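You operate a simulated robot arm through the tools that you are given. There is no shell and no other tool.

The job below is to be done with a simulated robot arm. You get a single attempt, and the scene is never put back.

## Task
Dip the blue drum and fit the suction tube that suits: wet past the ring, short; else long.
Fine: the short tube is orange, the long one blue; bung on the drum top, stick back in its sleeve, vent cap open.

Only the result counts: the job must be done as asked and must still hold three seconds after the hand-in. Knocking over, shifting, dropping, spilling or breaking anything else fails it. A push-on lid holds only when it is set on centred and level and pressed home; a screw cap is set on level and turned clockwise until tight.

## Robot
A 7-joint arm with a two-finger parallel gripper, fixed in place. Base frame: the origin is on the floor under the middle of its stand, x ahead of it, y to its left, z up. Lengths are in mm, angles in rad, forces in N, time in s.
It reaches about 1058 mm from its shoulder. Its first joint turns from -2.897 to 2.897 rad. Payload 4.4 kg.
The TCP is the grasp point between the finger pads, 23 mm short of the fingertips. In the tool frame z runs along the fingers and y along their closing line. The gripper opens to 94 mm. The fingers are 38 mm wide and 10 mm thick; the gripper's body (54 by 96 mm) begins 39 mm behind the TCP.
Orientation is told as [roll, pitch, yaw] about the base's x, y, z axes, in that order, counted from this pose: with the fingers straight down and closing along the base's y, the tool's x points along the base's -x, its y along +y and its z along -z.

## Interface
- The arm moves only by the tool arm_command. Its argument "increments" is a list that holds one entry, the list of rows, each a list of 7 numbers: the gripper command, from -1 (shut) to 1 (fully open), values between in proportion, then the shift along the tool's x, y, z in mm, then the turn, a rotation vector about the tool's x, y, z in rad. In form: [[[grip, x, y, z, wx, wy, wz], ...]]. A call has 1 to 20 rows; each row shifts and turns the commanded pose from where the row before left it, along the tool's axes as they then stand. Rows are played at 5 a second. More than 50 mm and 0.15 rad between two rows, or a gripper value outside its range, and nothing of the call is played. Where a pose cannot be reached the arm comes as near as it can. A force on the tool above 50 N (or 10 N above the force at the start of the call, whichever is more), or a blocked arm, ends the call early, and 0.2 s more pass. Each finger travels about 108 mm/s and halts on what it meets, pressing with about 26 N; the grip force reading is that of the motor and also rises with nothing between the fingers. The clock runs only during rows and for 0.2 s after the last one: add rows that do not move to give the fingers time. The reply holds the time, the measured pose of the TCP, the force on the tool along the base axes, the opening and the grip force, in the units named above and with some noise, with the torque about the TCP (base axes, N m) and any sound that the robot's microphone picked up, and new pictures: "pictures" is both (left out), scene, wrist or none.
- Cameras (640 x 400 px; columns grow to the right, rows downward): "scene" is fixed at [400.4, 503.2, 1593.3]; the picture's right is [-0.99, -0.12, 0.00], its down [-0.06, 0.52, -0.85] and it looks along [0.10, -0.85, -0.52] (base axes); focal length 328 px, centre (320, 200). "wrist" rides on the gripper at [86, 16, -74] in the tool frame; the picture's right is [-0.18, 0.98, 0.00], its down [-0.58, -0.11, -0.81] and it looks along [-0.79, -0.15, 0.59] (tool axes); focal length 243 px, centre (320, 200). There is no depth. A picture from a camera that has moved, and an enlarged one, comes with that camera's place and axes in the base frame and with its lens.
- zoom(camera, box): a new picture of the part [left, top, right, bottom] of that camera's present view, enlarged. It takes no simulated time.
- job_done(): hands the job in; it is judged then, once.

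Nothing tells you positions but the pictures and the camera data. Unless the task says otherwise, let go and move clear before handing in.

The tools are called after "Call:" by a JSON object that holds its "api" and its "payload". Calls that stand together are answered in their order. arm_command: Moves the arm, as the interface text tells. Its arguments: {"type":"object","properties":{"increments":{"type":"array","items":{"type":"array","items":{"type":"array","items":{"type":"number"}}}},"pictures":{"type":"string","enum":["both","scene","wrist","none"]}},"required":["increments"]} The other tools are called the same way: zoom (camera, box) takes an enlarged picture of a part of a camera's view; job_done () hands the job in.

At the start:

```text
time_s: 0.0
tool_pos: [269.5, -430.1, 1347.0]
tool_rot: [0.0, 0.0, 0.0]
wrist_force: [0.5, 0.7, 0.0]
torque: [0.02, 0.03, 0.0]
finger_gap: 93.9
grasp_force: 0.1
```

scene: 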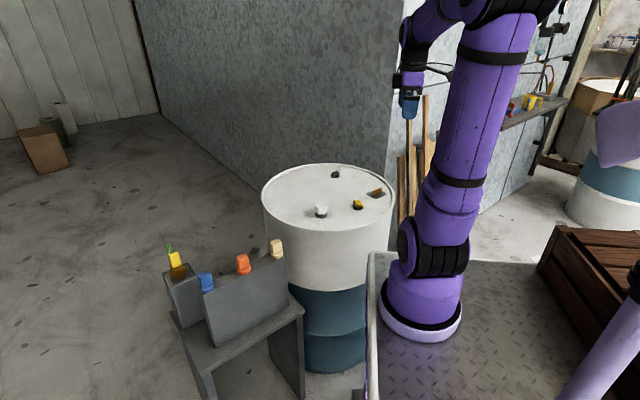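
wrist: 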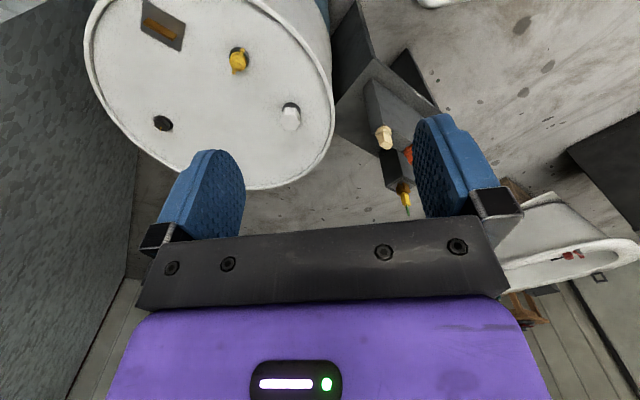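

I see a white/blue drum with several fittings on top, and a grey stand with coloured handles (yellow, blue, orange, cream). I'll take enlarged pictures first to identify everything.

Call:
{"api": "zoom", "payload": {"camera": "scene", "box": [250, 150, 410, 250]}}

Call:
{"api": "zoom", "payload": {"camera": "scene", "box": [150, 225, 310, 325]}}

Call:
{"api": "zoom", "payload": {"camera": "wrist", "box": [80, 0, 400, 200]}}

Call:
{"api": "zoom", "payload": {"camera": "wrist", "box": [330, 50, 490, 250]}}

```text
4.00 times, centred on (330, 200) of scene
camera zoom: at [400.4, 503.2, 1593.3], right [-0.99, -0.12, 0.0], down [-0.06, 0.52, -0.85], along [0.1, -0.85, -0.52], focal length 1313 px, centre (280, 200)
```

zoom: 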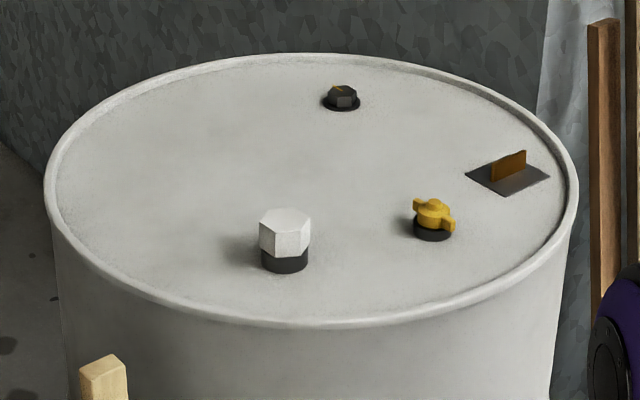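

```text
4.00 times, centred on (230, 275) of scene
camera zoom: at [400.4, 503.2, 1593.3], right [-0.99, -0.12, 0.0], down [-0.06, 0.52, -0.85], along [0.1, -0.85, -0.52], focal length 1313 px, centre (680, -100)
```

zoom: 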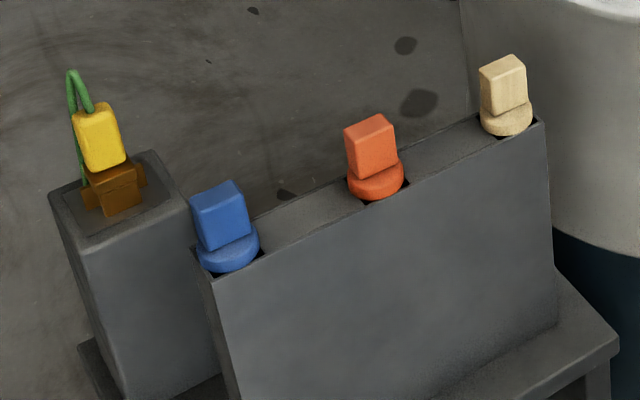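

```text
2.00 times, centred on (240, 100) of wrist
camera zoom: at [182.2, -415.7, 1421.9], right [0.18, 0.98, 0.0], down [0.58, -0.11, 0.81], along [0.79, -0.15, -0.59], focal length 485 px, centre (480, 400)
```

zoom: 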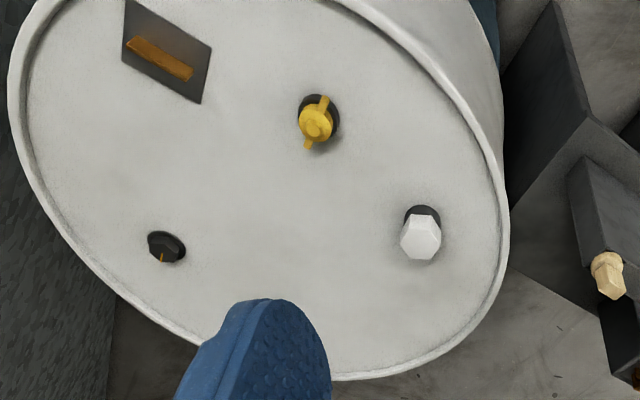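

```text
2.00 times, centred on (410, 150) of wrist
camera zoom: at [182.2, -415.7, 1421.9], right [0.18, 0.98, 0.0], down [0.58, -0.11, 0.81], along [0.79, -0.15, -0.59], focal length 485 px, centre (140, 300)
```

zoom: 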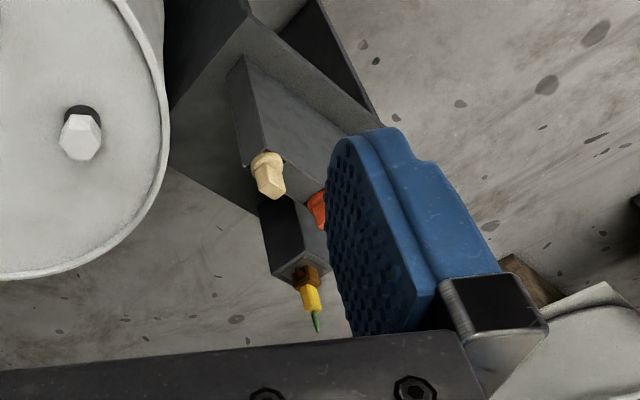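

The drum top carries a white hex bung/cap, a yellow winged fitting, a dark small knob and a brown stick on a plate. I'm checking the rest of the surroundings and the arm before moving.

Call:
{"api": "zoom", "payload": {"camera": "scene", "box": [360, 0, 640, 175]}}

Call:
{"api": "zoom", "payload": {"camera": "scene", "box": [340, 200, 640, 400]}}

Call:
{"api": "zoom", "payload": {"camera": "scene", "box": [300, 160, 400, 222]}}

Call:
{"api": "zoom", "payload": {"camera": "scene", "box": [155, 235, 315, 400]}}

Call:
{"api": "zoom", "payload": {"camera": "wrist", "box": [340, 100, 440, 220]}}

```text
2.29 times, centred on (500, 88) of scene
camera zoom: at [400.4, 503.2, 1593.3], right [-0.99, -0.12, 0.0], down [-0.06, 0.52, -0.85], along [0.1, -0.85, -0.52], focal length 750 px, centre (-91, 457)
```

zoom: 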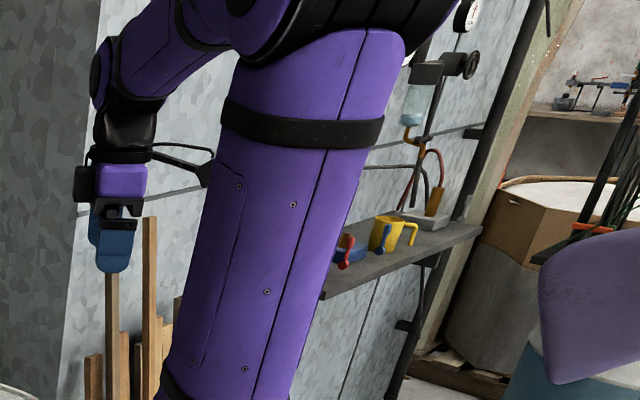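

```text
2.00 times, centred on (490, 300) of scene
camera zoom: at [400.4, 503.2, 1593.3], right [-0.99, -0.12, 0.0], down [-0.06, 0.52, -0.85], along [0.1, -0.85, -0.52], focal length 656 px, centre (-20, 0)
```

zoom: 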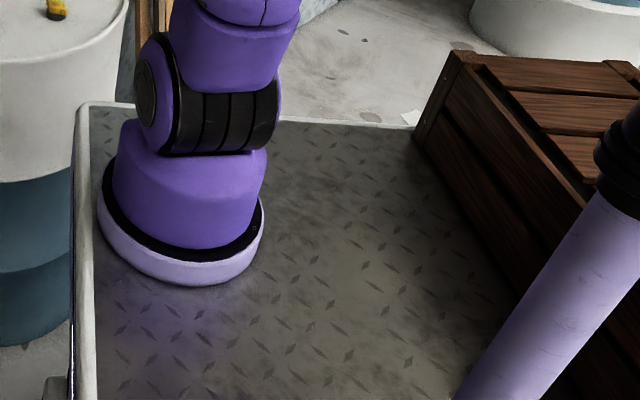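

```text
6.40 times, centred on (350, 191) of scene
camera zoom: at [400.4, 503.2, 1593.3], right [-0.99, -0.12, 0.0], down [-0.06, 0.52, -0.85], along [0.1, -0.85, -0.52], focal length 2101 px, centre (128, 258)
```

zoom: 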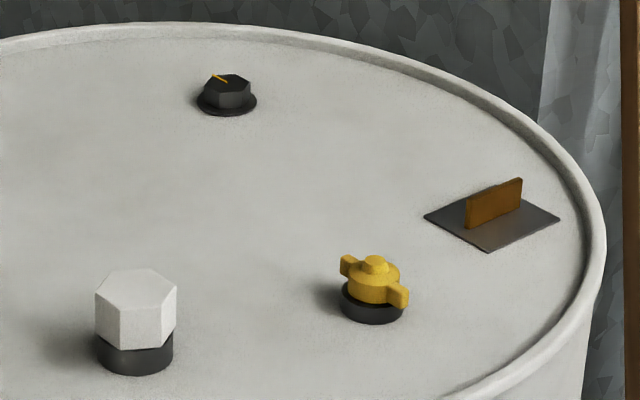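

```text
2.42 times, centred on (235, 318) of scene
camera zoom: at [400.4, 503.2, 1593.3], right [-0.99, -0.12, 0.0], down [-0.06, 0.52, -0.85], along [0.1, -0.85, -0.52], focal length 796 px, centre (526, -85)
```

zoom: 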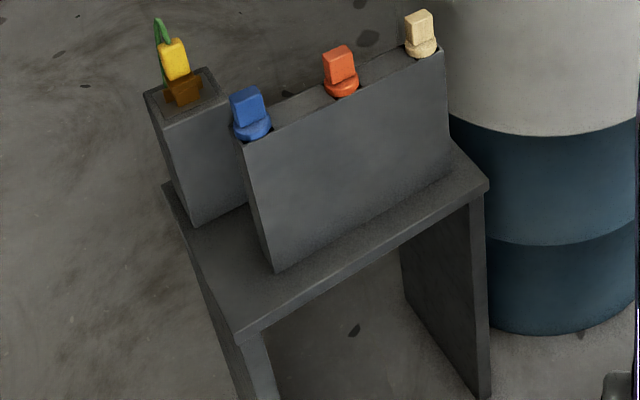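

```text
3.33 times, centred on (390, 160) of wrist
camera zoom: at [182.2, -415.7, 1421.9], right [0.18, 0.98, 0.0], down [0.58, -0.11, 0.81], along [0.79, -0.15, -0.59], focal length 809 px, centre (87, 333)
```

zoom: 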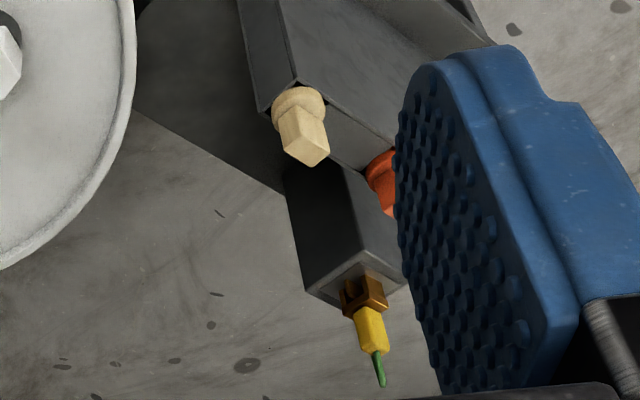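

The bung is probably the white hex cap at about (515,-545,900). The yellow wing fitting is near (373,-618), the black hex near (489,-886) and the tab plate near (303,-740). The tubes stand in a rack at about cream (644,-322), orange (729,-236) and blue (814,-152), with the dipstick near (960,-240). I'm moving closer over the drum to look at the fittings.

Call:
{"api": "arm_command", "payload": {"increments": [[[1, 3.3, -28.3, 32.8, 0, 0, 0], [1, 3.3, -28.3, 32.8, 0, 0, 0], [1, 3.3, -28.3, 32.8, 0, 0, 0], [1, 3.3, -28.3, 32.8, 0, 0, 0], [1, 3.3, -28.3, 32.8, 0, 0, 0], [1, 3.3, -28.3, 32.8, 0, 0, 0], [1, 0, 0, 0, 0, 0, 0]]]}}

```text
time_s: 1.6
tool_pos: [251.7, -602.9, 1152.7]
tool_rot: [0.001, -0.001, 0.0]
wrist_force: [-0.4, 0.2, 0.6]
torque: [0.01, 0.0, 0.02]
finger_gap: 93.9
grasp_force: 0.0
camera wrist: at [163.2, -587.7, 1228.4], right [0.18, 0.98, 0.0], down [0.58, -0.11, 0.81], along [0.79, -0.15, -0.59], focal length 243 px, centre (320, 200)
```

scene: 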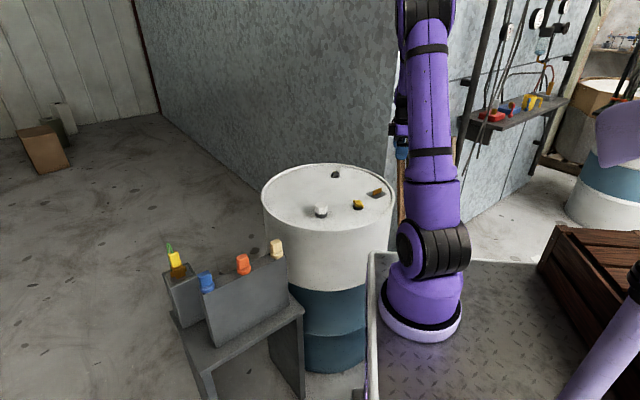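
wrist: 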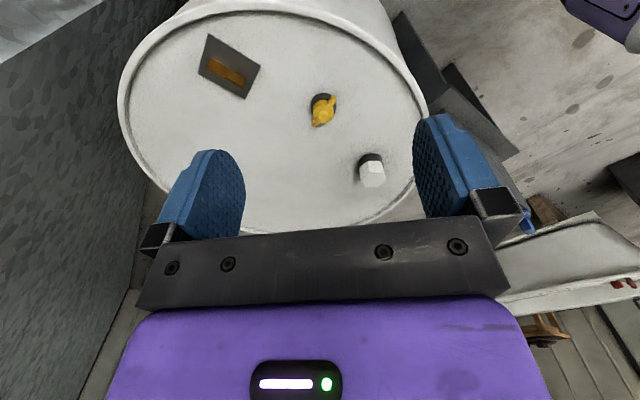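

Call:
{"api": "zoom", "payload": {"camera": "wrist", "box": [280, 80, 420, 200]}}

Call:
{"api": "zoom", "payload": {"camera": "wrist", "box": [180, 20, 290, 110]}}

Call:
{"api": "zoom", "payload": {"camera": "wrist", "box": [380, 20, 560, 160]}}

```text
3.33 times, centred on (350, 140) of wrist
camera zoom: at [163.2, -587.7, 1228.4], right [0.18, 0.98, 0.0], down [0.58, -0.11, 0.81], along [0.79, -0.15, -0.59], focal length 809 px, centre (220, 400)
```

zoom: 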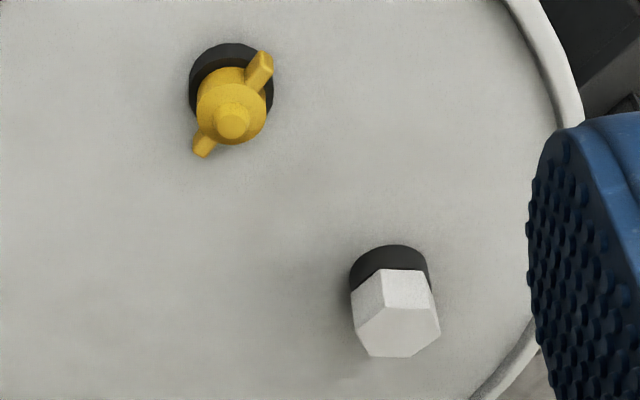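

```text
4.44 times, centred on (235, 65) of wrist
camera zoom: at [163.2, -587.7, 1228.4], right [0.18, 0.98, 0.0], down [0.58, -0.11, 0.81], along [0.79, -0.15, -0.59], focal length 1078 px, centre (698, 800)
```

zoom: 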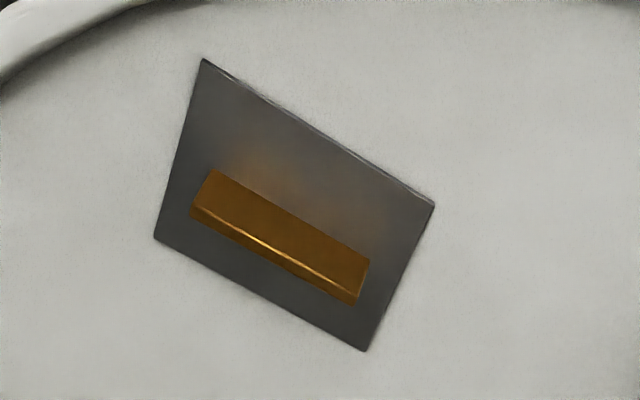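

```text
2.86 times, centred on (470, 90) of wrist
camera zoom: at [163.2, -587.7, 1228.4], right [0.18, 0.98, 0.0], down [0.58, -0.11, 0.81], along [0.79, -0.15, -0.59], focal length 693 px, centre (-109, 514)
```

zoom: 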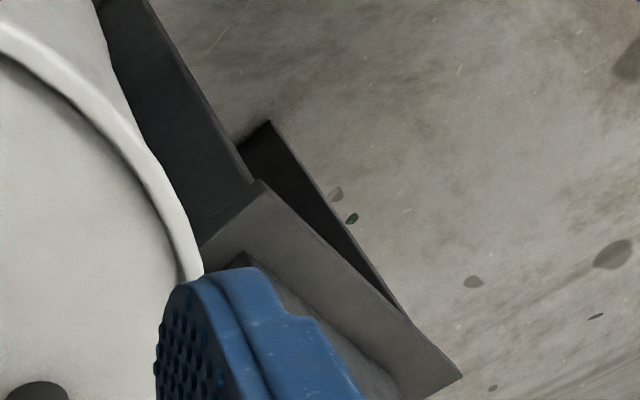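

I think the white hex is the bung and the yellow winged cap is the vent cap, but I want a closer look at the black hex and the tab plate first.

Call:
{"api": "arm_command", "payload": {"increments": [[[1, 5.5, -39, 18, 0, 0, 0], [1, 5.5, -39, 18, 0, 0, 0], [1, 5.5, -39, 18, 0, 0, 0], [1, 5.5, -39, 18, 0, 0, 0], [1, 0, 0, 0, 0, 0, 0]]]}}

```text
time_s: 2.8
tool_pos: [227.0, -756.4, 1076.1]
tool_rot: [-0.001, -0.001, 0.0]
wrist_force: [0.2, 0.3, -0.3]
torque: [0.01, 0.01, -0.02]
finger_gap: 94.3
grasp_force: 0.0
camera wrist: at [138.3, -741.2, 1150.8], right [0.18, 0.98, 0.0], down [0.58, -0.11, 0.81], along [0.79, -0.15, -0.59], focal length 243 px, centre (320, 200)
```

scene: 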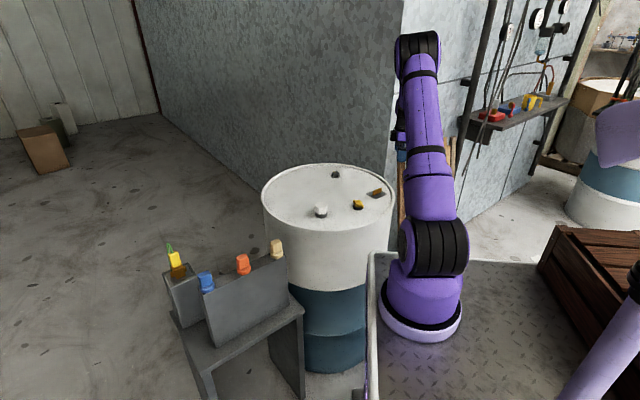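
wrist: 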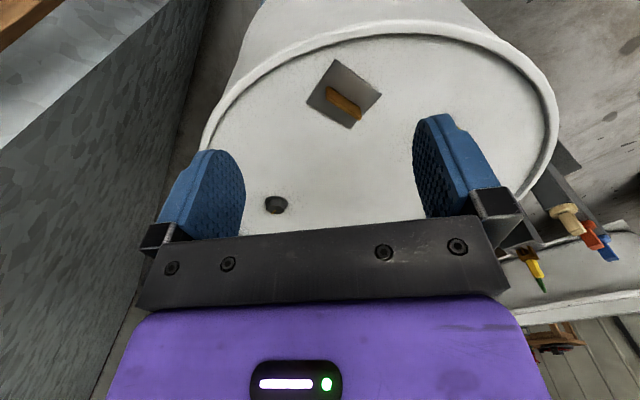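

Call:
{"api": "zoom", "payload": {"camera": "wrist", "box": [245, 180, 305, 220]}}

Call:
{"api": "zoom", "payload": {"camera": "wrist", "box": [300, 50, 390, 135]}}

Call:
{"api": "zoom", "payload": {"camera": "wrist", "box": [500, 180, 640, 300]}}

```text
10.00 times, centred on (275, 200) of wrist
camera zoom: at [138.3, -741.2, 1150.8], right [0.18, 0.98, 0.0], down [0.58, -0.11, 0.81], along [0.79, -0.15, -0.59], focal length 2426 px, centre (770, 200)
```

zoom: 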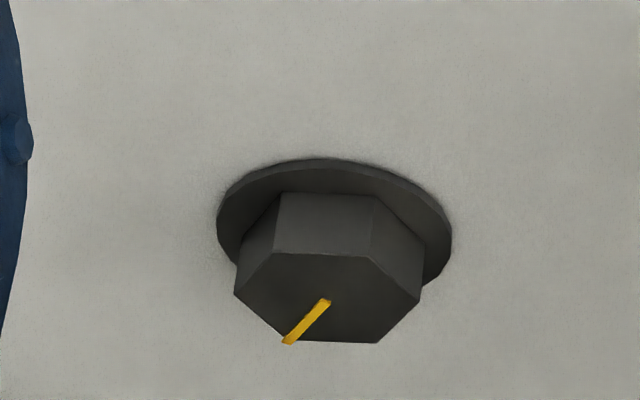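

```text
4.71 times, centred on (345, 92) of wrist
camera zoom: at [138.3, -741.2, 1150.8], right [0.18, 0.98, 0.0], down [0.58, -0.11, 0.81], along [0.79, -0.15, -0.59], focal length 1142 px, centre (202, 706)
```

zoom: 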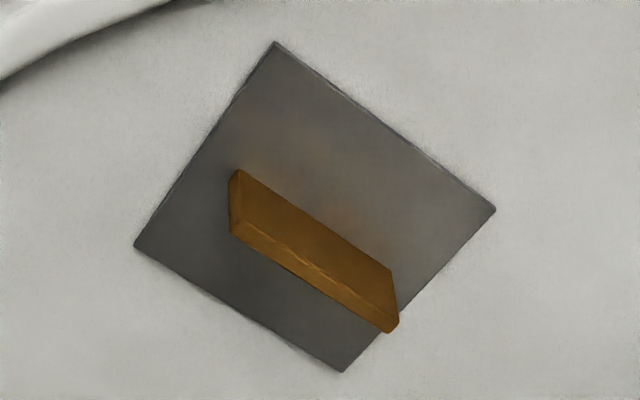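

```text
3.33 times, centred on (570, 240) of wrist
camera zoom: at [138.3, -741.2, 1150.8], right [0.18, 0.98, 0.0], down [0.58, -0.11, 0.81], along [0.79, -0.15, -0.59], focal length 809 px, centre (-513, 67)
```

zoom: 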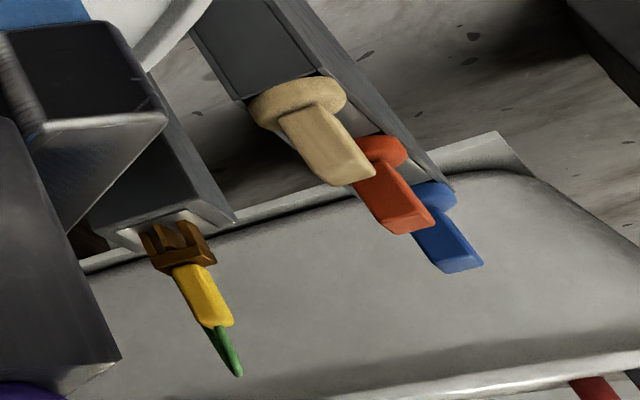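

The black hex looks like a sealed plug and the finned plate looks like a fixed fitting. I'm moving in for a close view of the yellow winged cap and the white bung.

Call:
{"api": "arm_command", "payload": {"increments": [[[1, -8.5, 39.7, 25.5, 0, 0, 0], [1, -8.5, 39.7, 25.5, 0, 0, 0], [1, -8.5, 39.7, 25.5, 0, 0, 0], [1, -8.5, 39.7, 25.5, 0, 0, 0], [1, 0, 0, 0, 0, 0, 0], [1, 0, 0, 0, 0, 0, 0], [1, 0, 0, 0, 0, 0, 0]]]}}

Call:
{"api": "zoom", "payload": {"camera": "wrist", "box": [240, 140, 400, 240]}}

Call:
{"api": "zoom", "payload": {"camera": "scene", "box": [340, 130, 440, 230]}}

```text
time_s: 4.4
tool_pos: [264.0, -599.6, 973.7]
tool_rot: [0.0, -0.001, 0.001]
wrist_force: [0.4, -0.1, -0.2]
torque: [-0.02, -0.02, 0.0]
finger_gap: 94.0
grasp_force: 0.0
camera wrist: at [174.7, -584.2, 1049.1], right [0.18, 0.98, 0.0], down [0.58, -0.11, 0.81], along [0.79, -0.15, -0.59], focal length 243 px, centre (320, 200)
```

scene: 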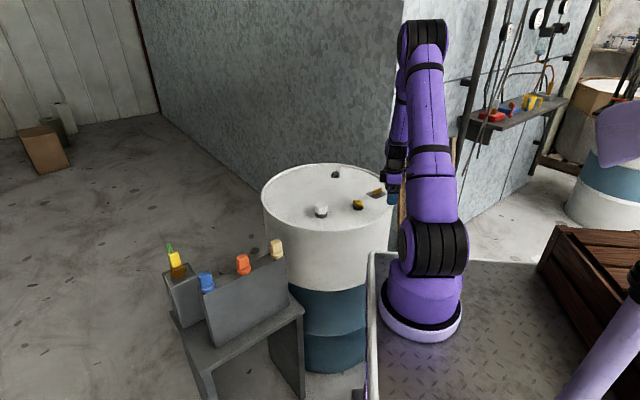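
wrist: 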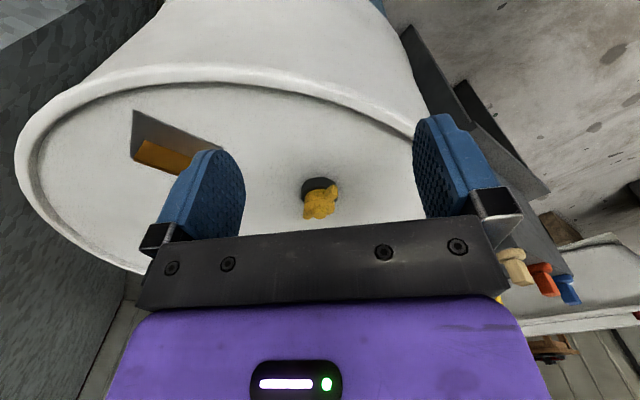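

```text
4.00 times, centred on (320, 190) of wrist
camera zoom: at [174.7, -584.2, 1049.1], right [0.18, 0.98, 0.0], down [0.58, -0.11, 0.81], along [0.79, -0.15, -0.59], focal length 970 px, centre (320, 240)
```

zoom: 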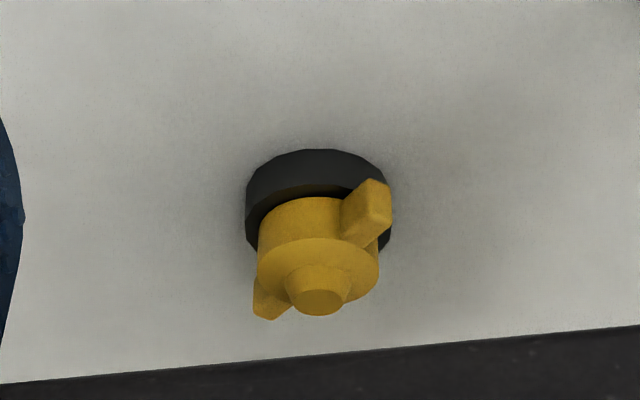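

```text
4.00 times, centred on (390, 180) of scene
camera zoom: at [400.4, 503.2, 1593.3], right [-0.99, -0.12, 0.0], down [-0.06, 0.52, -0.85], along [0.1, -0.85, -0.52], focal length 1313 px, centre (40, 280)
```

zoom: 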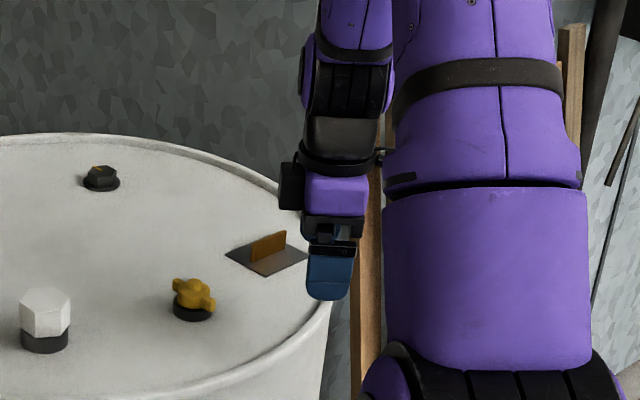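

The yellow cap is a winged cap on a neck, with its top at about (376,-622,918). I'm moving above it to see the alignment.

Call:
{"api": "arm_command", "payload": {"increments": [[[1, -28, -6, -5, 0, 0, 0], [1, -28, -6, -5, 0, 0, 0], [1, -28, -6, 0, 0, 0, 0], [1, -28, -6, 0, 0, 0, 0], [1, 0, 0, 0, 0, 0, 0], [1, 0, 0, 0, 0, 0, 0]]]}}

Call:
{"api": "zoom", "payload": {"camera": "wrist", "box": [220, 60, 420, 185]}}

Call:
{"api": "zoom", "payload": {"camera": "scene", "box": [300, 130, 400, 230]}}

```text
time_s: 5.8
tool_pos: [374.2, -623.2, 987.4]
tool_rot: [0.001, 0.0, 0.0]
wrist_force: [-0.7, -0.4, 0.9]
torque: [0.03, 0.01, 0.0]
finger_gap: 94.0
grasp_force: 0.0
camera wrist: at [286.4, -607.2, 1062.2], right [0.18, 0.98, 0.0], down [0.58, -0.11, 0.81], along [0.79, -0.15, -0.59], focal length 243 px, centre (320, 200)
```

scene: 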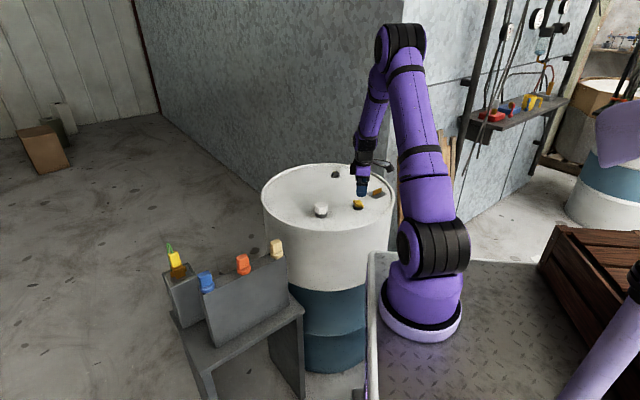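
wrist: 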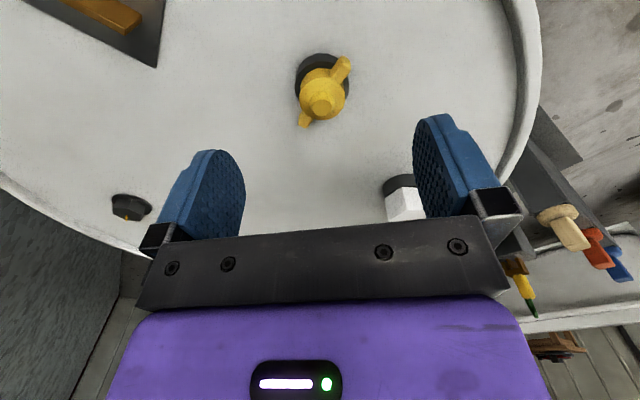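

```text
3.20 times, centred on (320, 122) of wrist
camera zoom: at [286.4, -607.2, 1062.2], right [0.18, 0.98, 0.0], down [0.58, -0.11, 0.81], along [0.79, -0.15, -0.59], focal length 776 px, centre (320, 448)
```

zoom: 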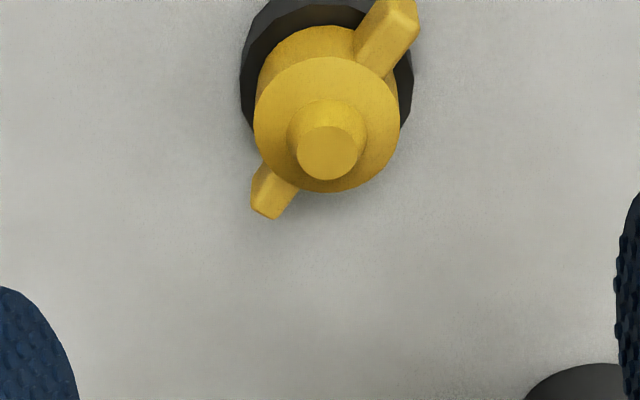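

```text
4.00 times, centred on (350, 180) of scene
camera zoom: at [400.4, 503.2, 1593.3], right [-0.99, -0.12, 0.0], down [-0.06, 0.52, -0.85], along [0.1, -0.85, -0.52], focal length 1313 px, centre (200, 280)
```

zoom: 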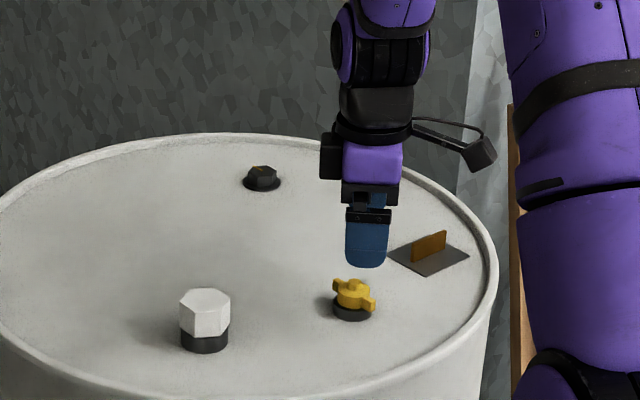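

The cap centre is near (380,-624) with its top at z≈916, and its wings run at about -42° in the base xy plane. I'm rotating the gripper so the fingers close across the wings.

Call:
{"api": "arm_command", "payload": {"increments": [[[1, -7, -1, 0, 0, 0, 0], [1, 0, 0, 0, 0, 0, 0.147], [1, 0, 0, 0, 0, 0, 0.147], [1, 0, 0, 0, 0, 0, 0.147], [1, 0, 0, 0, 0, 0, 0.147], [1, 0, 0, 0, 0, 0, 0.145], [1, 0, 0, 0, 0, 0, 0], [1, 0, 0, 0, 0, 0, 0]]]}}

Call:
{"api": "zoom", "payload": {"camera": "wrist", "box": [240, 40, 400, 140]}}

Call:
{"api": "zoom", "payload": {"camera": "scene", "box": [320, 160, 400, 210]}}

```text
time_s: 7.6
tool_pos: [382.2, -623.3, 986.9]
tool_rot: [0.001, 0.001, -0.733]
wrist_force: [0.3, -0.7, -0.1]
torque: [0.04, 0.04, -0.01]
finger_gap: 93.8
grasp_force: 0.1
camera wrist: at [327.4, -554.3, 1061.5], right [0.79, 0.61, 0.0], down [0.36, -0.47, 0.81], along [0.49, -0.64, -0.59], focal length 243 px, centre (320, 200)
```

scene: 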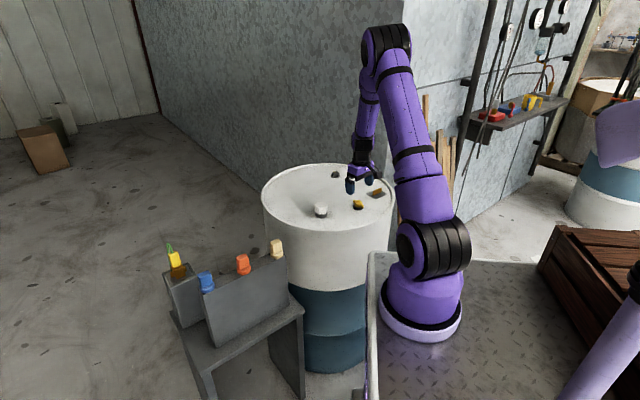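
wrist: 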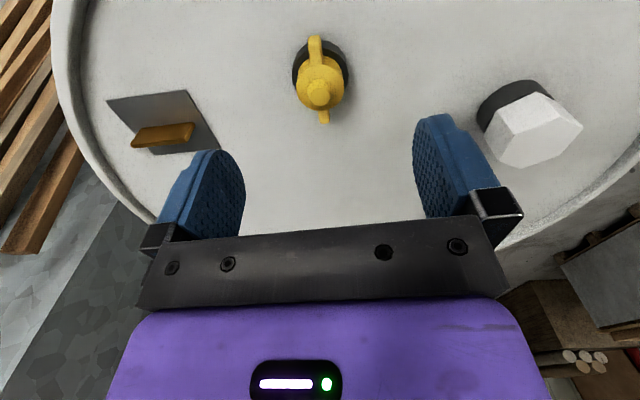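

```text
4.00 times, centred on (320, 90) of wrist
camera zoom: at [327.4, -554.3, 1061.5], right [0.79, 0.61, 0.0], down [0.36, -0.47, 0.81], along [0.49, -0.64, -0.59], focal length 970 px, centre (320, 640)
```

zoom: 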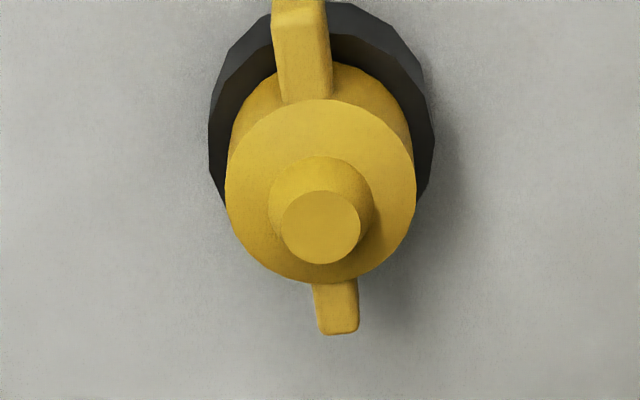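

```text
8.00 times, centred on (360, 185) of scene
camera zoom: at [400.4, 503.2, 1593.3], right [-0.99, -0.12, 0.0], down [-0.06, 0.52, -0.85], along [0.1, -0.85, -0.52], focal length 2626 px, centre (0, 320)
```

zoom: 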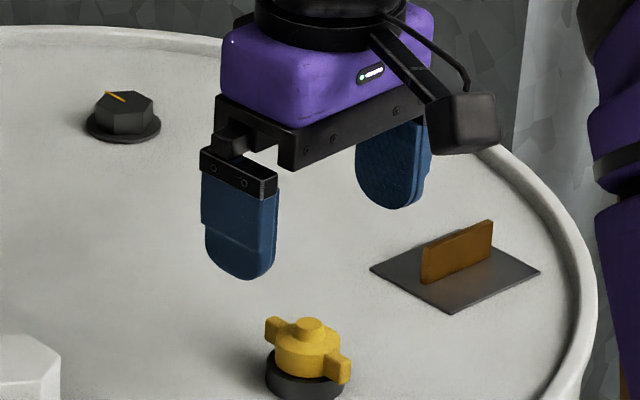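

The TCP is centred over the cap and the wings lie along the tool x axis. I'm descending to grip the cap body, then closing the fingers.

Call:
{"api": "arm_command", "payload": {"increments": [[[1, 0, 0, 0, 0, 0, 0.06], [1, 0, 0, 22, 0, 0, 0], [1, 0, 0, 22, 0, 0, 0], [1, 0, 0, 20, 0, 0, 0], [1, 0, 0, 0, 0, 0, 0]]]}}

Call:
{"api": "zoom", "payload": {"camera": "scene", "box": [320, 160, 400, 210]}}

Call:
{"api": "zoom", "payload": {"camera": "wrist", "box": [220, 90, 420, 215]}}

```text
time_s: 8.8
tool_pos: [382.0, -623.2, 922.1]
tool_rot: [0.0, 0.001, -0.793]
wrist_force: [-0.8, 0.3, -0.5]
torque: [0.01, 0.03, 0.02]
finger_gap: 94.1
grasp_force: 0.1
camera wrist: at [331.9, -551.5, 997.1], right [0.83, 0.56, 0.0], down [0.33, -0.49, 0.81], along [0.45, -0.67, -0.59], focal length 243 px, centre (320, 200)
```

scene: 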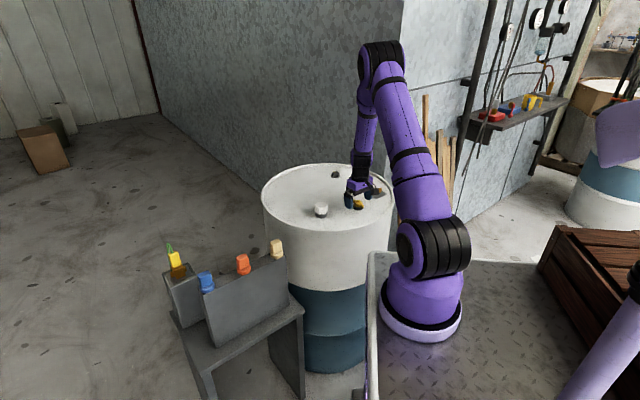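
wrist: 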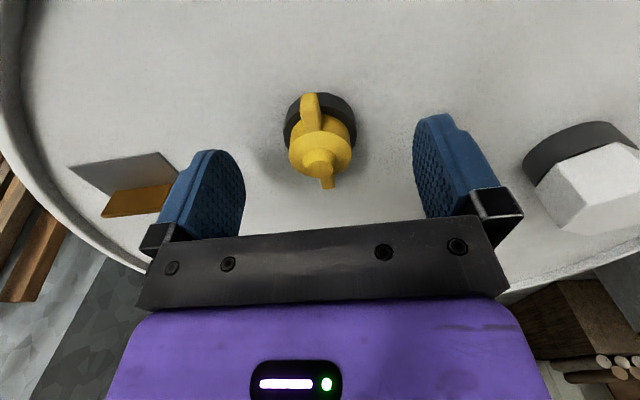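

```text
8.00 times, centred on (360, 185) of scene
camera zoom: at [400.4, 503.2, 1593.3], right [-0.99, -0.12, 0.0], down [-0.06, 0.52, -0.85], along [0.1, -0.85, -0.52], focal length 2626 px, centre (0, 320)
```

zoom: 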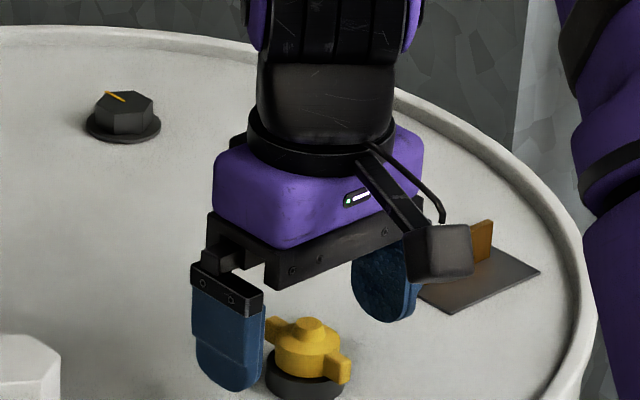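

```text
3.20 times, centred on (320, 152) of wrist
camera zoom: at [331.9, -551.5, 997.1], right [0.83, 0.56, 0.0], down [0.33, -0.49, 0.81], along [0.45, -0.67, -0.59], focal length 776 px, centre (320, 352)
```

zoom: 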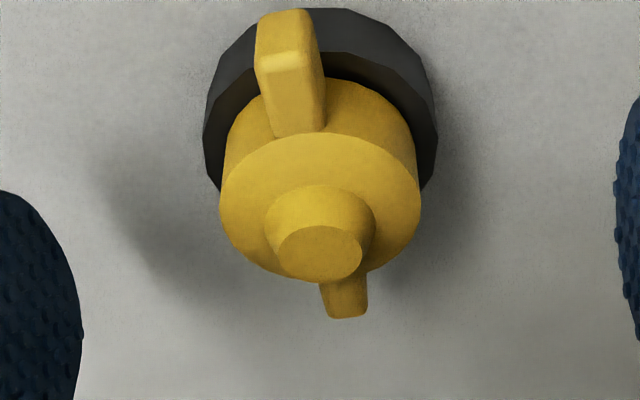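

The cap sits centred between the fingers, with its boss about 9 mm below the TCP. I'm lowering 3 mm more and closing.

Call:
{"api": "arm_command", "payload": {"increments": [[[1, 0, 0, 3, 0, 0, 0], [0, 0, 0, 0, 0, 0, 0], [-0.3, 0, 0, 0, 0, 0, 0], [-1, 0, 0, 0, 0, 0, 0], [-1, 0, 0, 0, 0, 0, 0], [-1, 0, 0, 0, 0, 0, 0]]]}}

Call:
{"api": "zoom", "payload": {"camera": "scene", "box": [320, 160, 400, 210]}}

Call:
{"api": "zoom", "payload": {"camera": "wrist", "box": [220, 90, 420, 215]}}

```text
time_s: 10.2
tool_pos: [382.5, -622.1, 919.2]
tool_rot: [0.002, 0.001, -0.792]
wrist_force: [1.2, 3.3, -1.7]
torque: [-0.12, 0.08, 0.01]
finger_gap: 31.7
grasp_force: 45.0
camera wrist: at [332.0, -551.2, 994.4], right [0.83, 0.56, 0.0], down [0.33, -0.49, 0.81], along [0.45, -0.67, -0.59], focal length 243 px, centre (320, 200)
```

scene: 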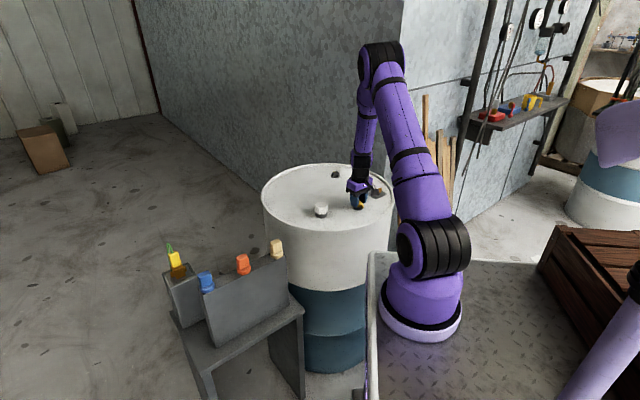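
wrist: 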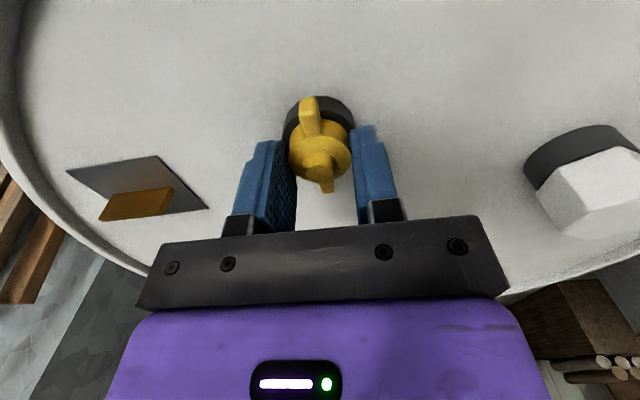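

```text
8.00 times, centred on (360, 185) of scene
camera zoom: at [400.4, 503.2, 1593.3], right [-0.99, -0.12, 0.0], down [-0.06, 0.52, -0.85], along [0.1, -0.85, -0.52], focal length 2626 px, centre (0, 320)
```

zoom: 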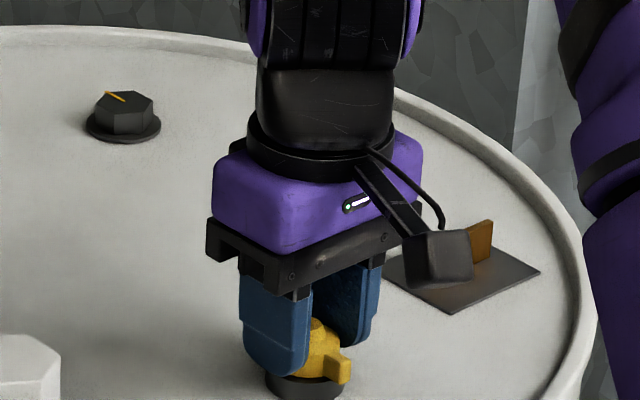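

```text
3.20 times, centred on (320, 152) of wrist
camera zoom: at [332.0, -551.2, 994.4], right [0.83, 0.56, 0.0], down [0.33, -0.49, 0.81], along [0.45, -0.67, -0.59], focal length 776 px, centre (320, 352)
```

zoom: 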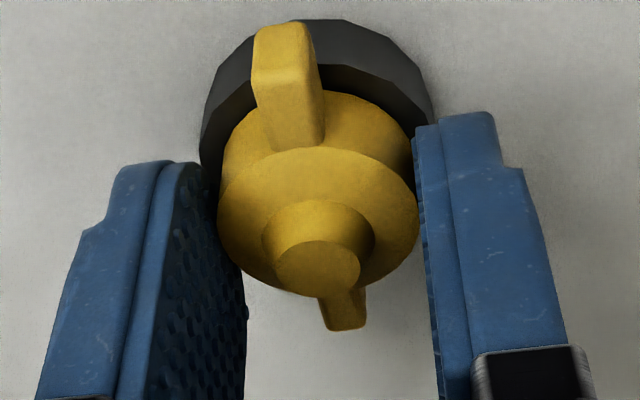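

The cap is gripped at 31.7 mm. Now I'm turning it counter-clockwise a little and watching the torque.

Call:
{"api": "arm_command", "payload": {"increments": [[[-1, 0, 0, 0, 0, 0, -0.08], [-1, 0, 0, 0, 0, 0, -0.08], [-1, 0, 0, 0, 0, 0, -0.08], [-1, 0, 0, 0, 0, 0, 0]]]}}

Call:
{"api": "zoom", "payload": {"camera": "wrist", "box": [220, 90, 420, 215]}}

Call:
{"api": "zoom", "payload": {"camera": "scene", "box": [320, 160, 400, 210]}}

```text
time_s: 11.2
tool_pos: [382.7, -622.5, 919.8]
tool_rot: [-0.001, -0.001, -0.552]
wrist_force: [8.0, 6.4, 4.0]
torque: [-0.33, -0.47, -0.01]
finger_gap: 31.5
grasp_force: 44.9
camera wrist: at [316.1, -564.8, 994.4], right [0.67, 0.74, 0.0], down [0.44, -0.4, 0.81], along [0.6, -0.54, -0.59], focal length 243 px, centre (320, 200)
```

scene: 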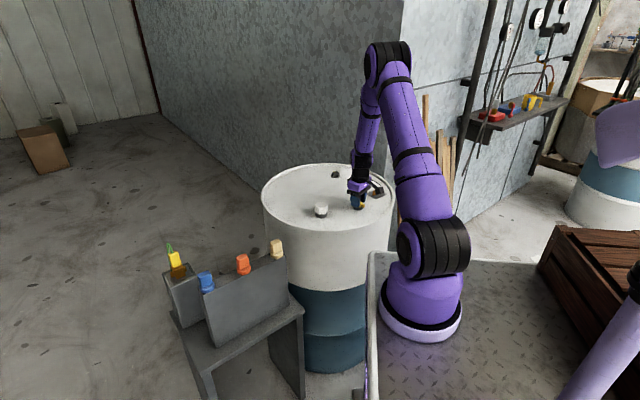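
wrist: 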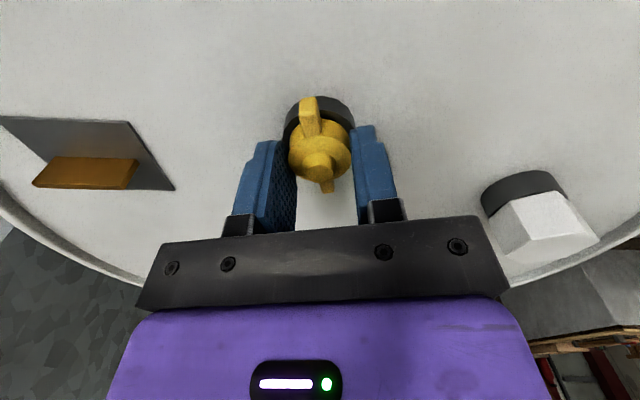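

```text
3.20 times, centred on (320, 152) of wrist
camera zoom: at [316.1, -564.8, 994.4], right [0.67, 0.74, 0.0], down [0.44, -0.4, 0.81], along [0.6, -0.54, -0.59], focal length 776 px, centre (320, 352)
```

zoom: 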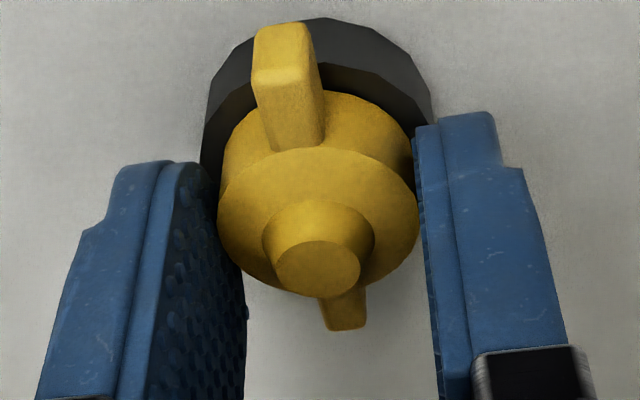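

```text
8.00 times, centred on (360, 185) of scene
camera zoom: at [400.4, 503.2, 1593.3], right [-0.99, -0.12, 0.0], down [-0.06, 0.52, -0.85], along [0.1, -0.85, -0.52], focal length 2626 px, centre (0, 320)
```

zoom: 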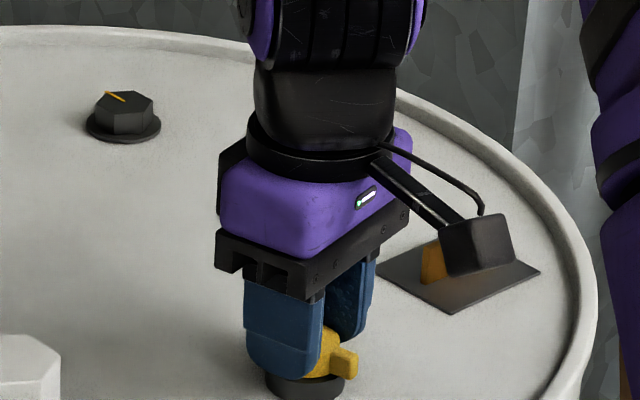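

The cap turns with the gripper and shows almost no z torque. I'm continuing counter-clockwise.

Call:
{"api": "arm_command", "payload": {"increments": [[[-1, 0, 0, 0, 0, 0, -0.1], [-1, 0, 0, 0, 0, 0, -0.1], [-1, 0, 0, 0, 0, 0, -0.1], [-1, 0, 0, 0, 0, 0, -0.1], [-1, 0, 0, 0, 0, 0, 0]]]}}

Call:
{"api": "zoom", "payload": {"camera": "wrist", "box": [220, 90, 420, 215]}}

```text
time_s: 12.4
tool_pos: [382.9, -622.3, 921.2]
tool_rot: [-0.001, 0.0, -0.152]
wrist_force: [14.3, 11.5, 2.1]
torque: [-0.08, -0.78, 0.01]
finger_gap: 31.3
grasp_force: 44.9
camera wrist: at [298.4, -594.5, 994.4], right [0.33, 0.94, 0.0], down [0.56, -0.2, 0.81], along [0.76, -0.27, -0.59], focal length 243 px, centre (320, 200)
```

scene: 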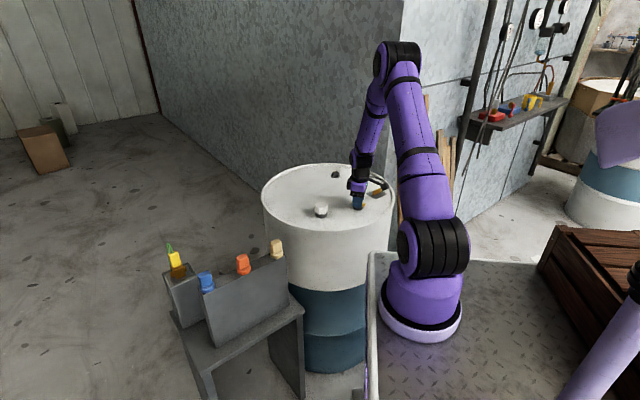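
wrist: 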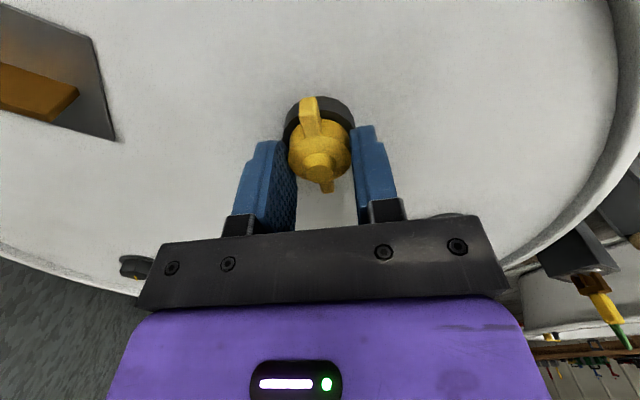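

```text
3.20 times, centred on (320, 152) of wrist
camera zoom: at [298.4, -594.5, 994.4], right [0.33, 0.94, 0.0], down [0.56, -0.2, 0.81], along [0.76, -0.27, -0.59], focal length 776 px, centre (320, 352)
```

zoom: 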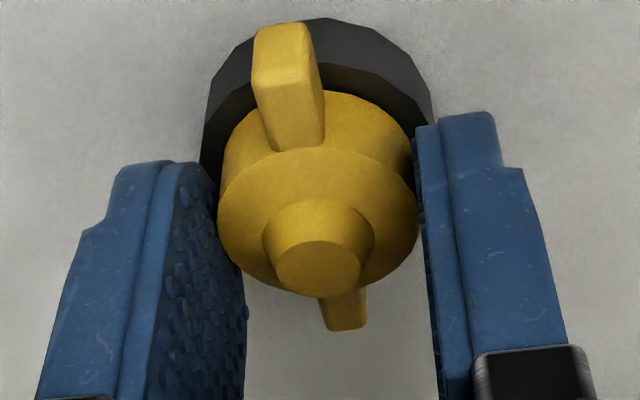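

The cap keeps turning but side force is building from a slight off-centre grip. I'm shifting the TCP a little with the force to relieve it.

Call:
{"api": "arm_command", "payload": {"increments": [[[-1, -1.3, 1.4, 0, 0, 0, 0], [-1, 0, 0, 0, 0, 0, 0]]], "pictures": "none"}}

```text
time_s: 13.0
tool_pos: [382.2, -621.7, 920.0]
tool_rot: [-0.002, 0.0, -0.152]
wrist_force: [8.0, 2.0, -0.1]
torque: [0.17, 0.02, 0.0]
finger_gap: 31.5
grasp_force: 44.9
```

Call:
{"api": "arm_command", "payload": {"increments": [[[-1, -1.5, 0.4, 0, 0, 0, 0], [-1, 0, 0, 0, 0, 0, -0.1], [-1, 0, 0, 0, 0, 0, -0.1], [-1, 0, 0, 0, 0, 0, -0.1], [-1, 0, 0, 0, 0, 0, -0.1], [-1, 0, 0, 0, 0, 0, 0]]]}}

Call:
{"api": "zoom", "payload": {"camera": "wrist", "box": [220, 90, 420, 215]}}

Call:
{"api": "zoom", "payload": {"camera": "scene", "box": [320, 160, 400, 210]}}

```text
time_s: 14.4
tool_pos: [383.3, -621.0, 919.7]
tool_rot: [0.002, 0.001, 0.248]
wrist_force: [-9.8, -1.8, -9.0]
torque: [-0.4, 0.18, 0.0]
finger_gap: 31.6
grasp_force: 44.4
camera wrist: at [293.6, -628.5, 994.5], right [-0.06, 1.0, 0.0], down [0.59, 0.04, 0.81], along [0.8, 0.05, -0.59], focal length 243 px, centre (320, 200)
```

scene: 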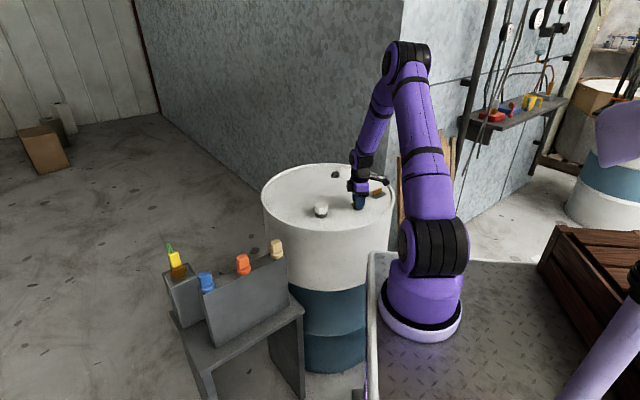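
wrist: 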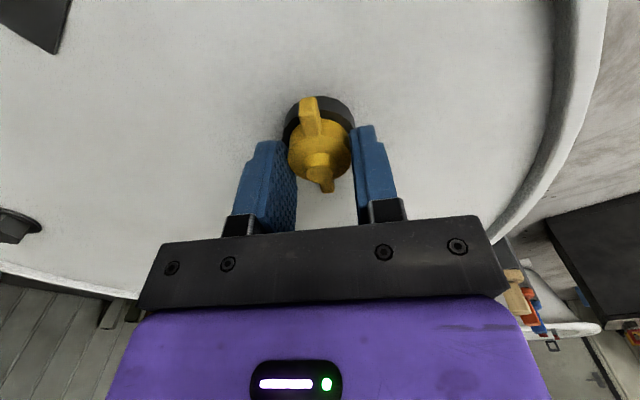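

```text
3.20 times, centred on (320, 152) of wrist
camera zoom: at [293.6, -628.5, 994.5], right [-0.06, 1.0, 0.0], down [0.59, 0.04, 0.81], along [0.8, 0.05, -0.59], focal length 776 px, centre (320, 352)
```

zoom: 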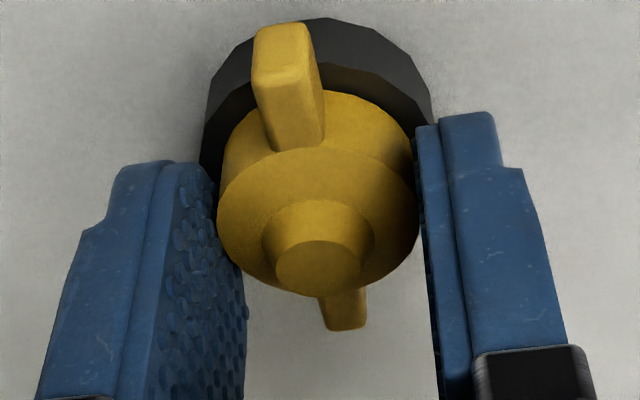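

```text
8.00 times, centred on (360, 185) of scene
camera zoom: at [400.4, 503.2, 1593.3], right [-0.99, -0.12, 0.0], down [-0.06, 0.52, -0.85], along [0.1, -0.85, -0.52], focal length 2626 px, centre (0, 320)
```

zoom: 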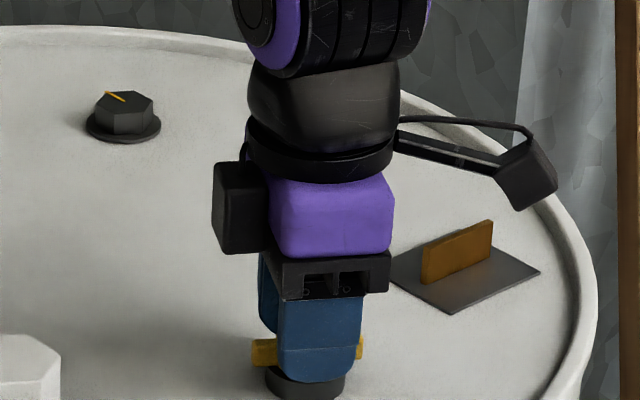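

The cap has turned about 60° with no stop. I'm continuing past 90° and watching for resistance or sounds.

Call:
{"api": "arm_command", "payload": {"increments": [[[-1, 1.1, 0.3, 0, 0, 0, 0], [-1, 0, 0, 0, 0, 0, -0.1], [-1, 0, 0, 0, 0, 0, -0.1], [-1, 0, 0, 0, 0, 0, -0.1], [-1, 0, 0, 0, 0, 0, -0.1], [-1, 0, 0, 0, 0, 0, -0.1], [-1, 0, 0, 0, 0, 0, 0]]]}}

Call:
{"api": "zoom", "payload": {"camera": "wrist", "box": [220, 90, 420, 215]}}

```text
time_s: 16.0
tool_pos: [382.1, -620.6, 919.7]
tool_rot: [0.002, 0.001, 0.747]
wrist_force: [-19.8, 1.1, -6.2]
torque: [-0.35, 0.55, -0.01]
finger_gap: 31.5
grasp_force: 44.9
camera wrist: at [306.8, -669.3, 994.5], right [-0.53, 0.85, 0.0], down [0.5, 0.32, 0.81], along [0.68, 0.43, -0.59], focal length 243 px, centre (320, 200)
```

scene: 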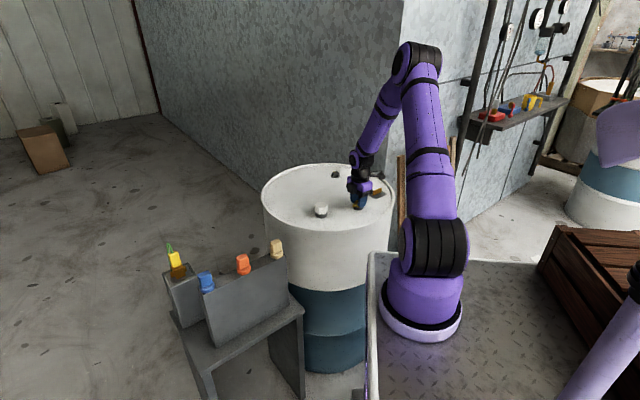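
wrist: 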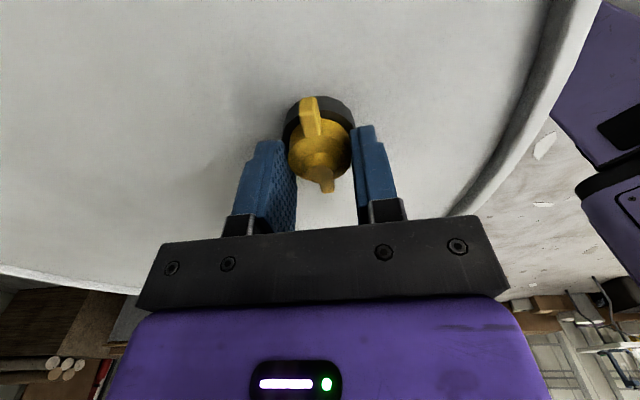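

```text
3.20 times, centred on (320, 152) of wrist
camera zoom: at [306.8, -669.3, 994.5], right [-0.53, 0.85, 0.0], down [0.5, 0.32, 0.81], along [0.68, 0.43, -0.59], focal length 776 px, centre (320, 352)
```

zoom: 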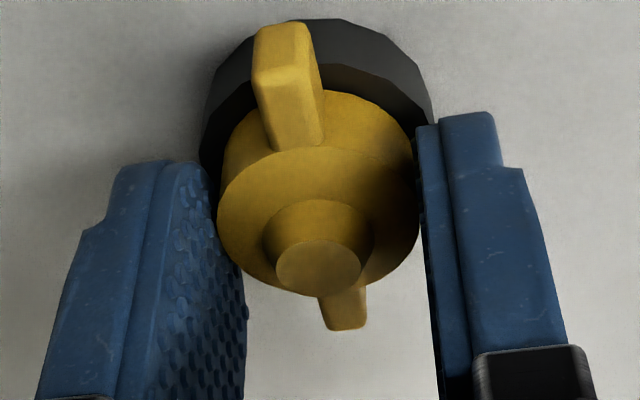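

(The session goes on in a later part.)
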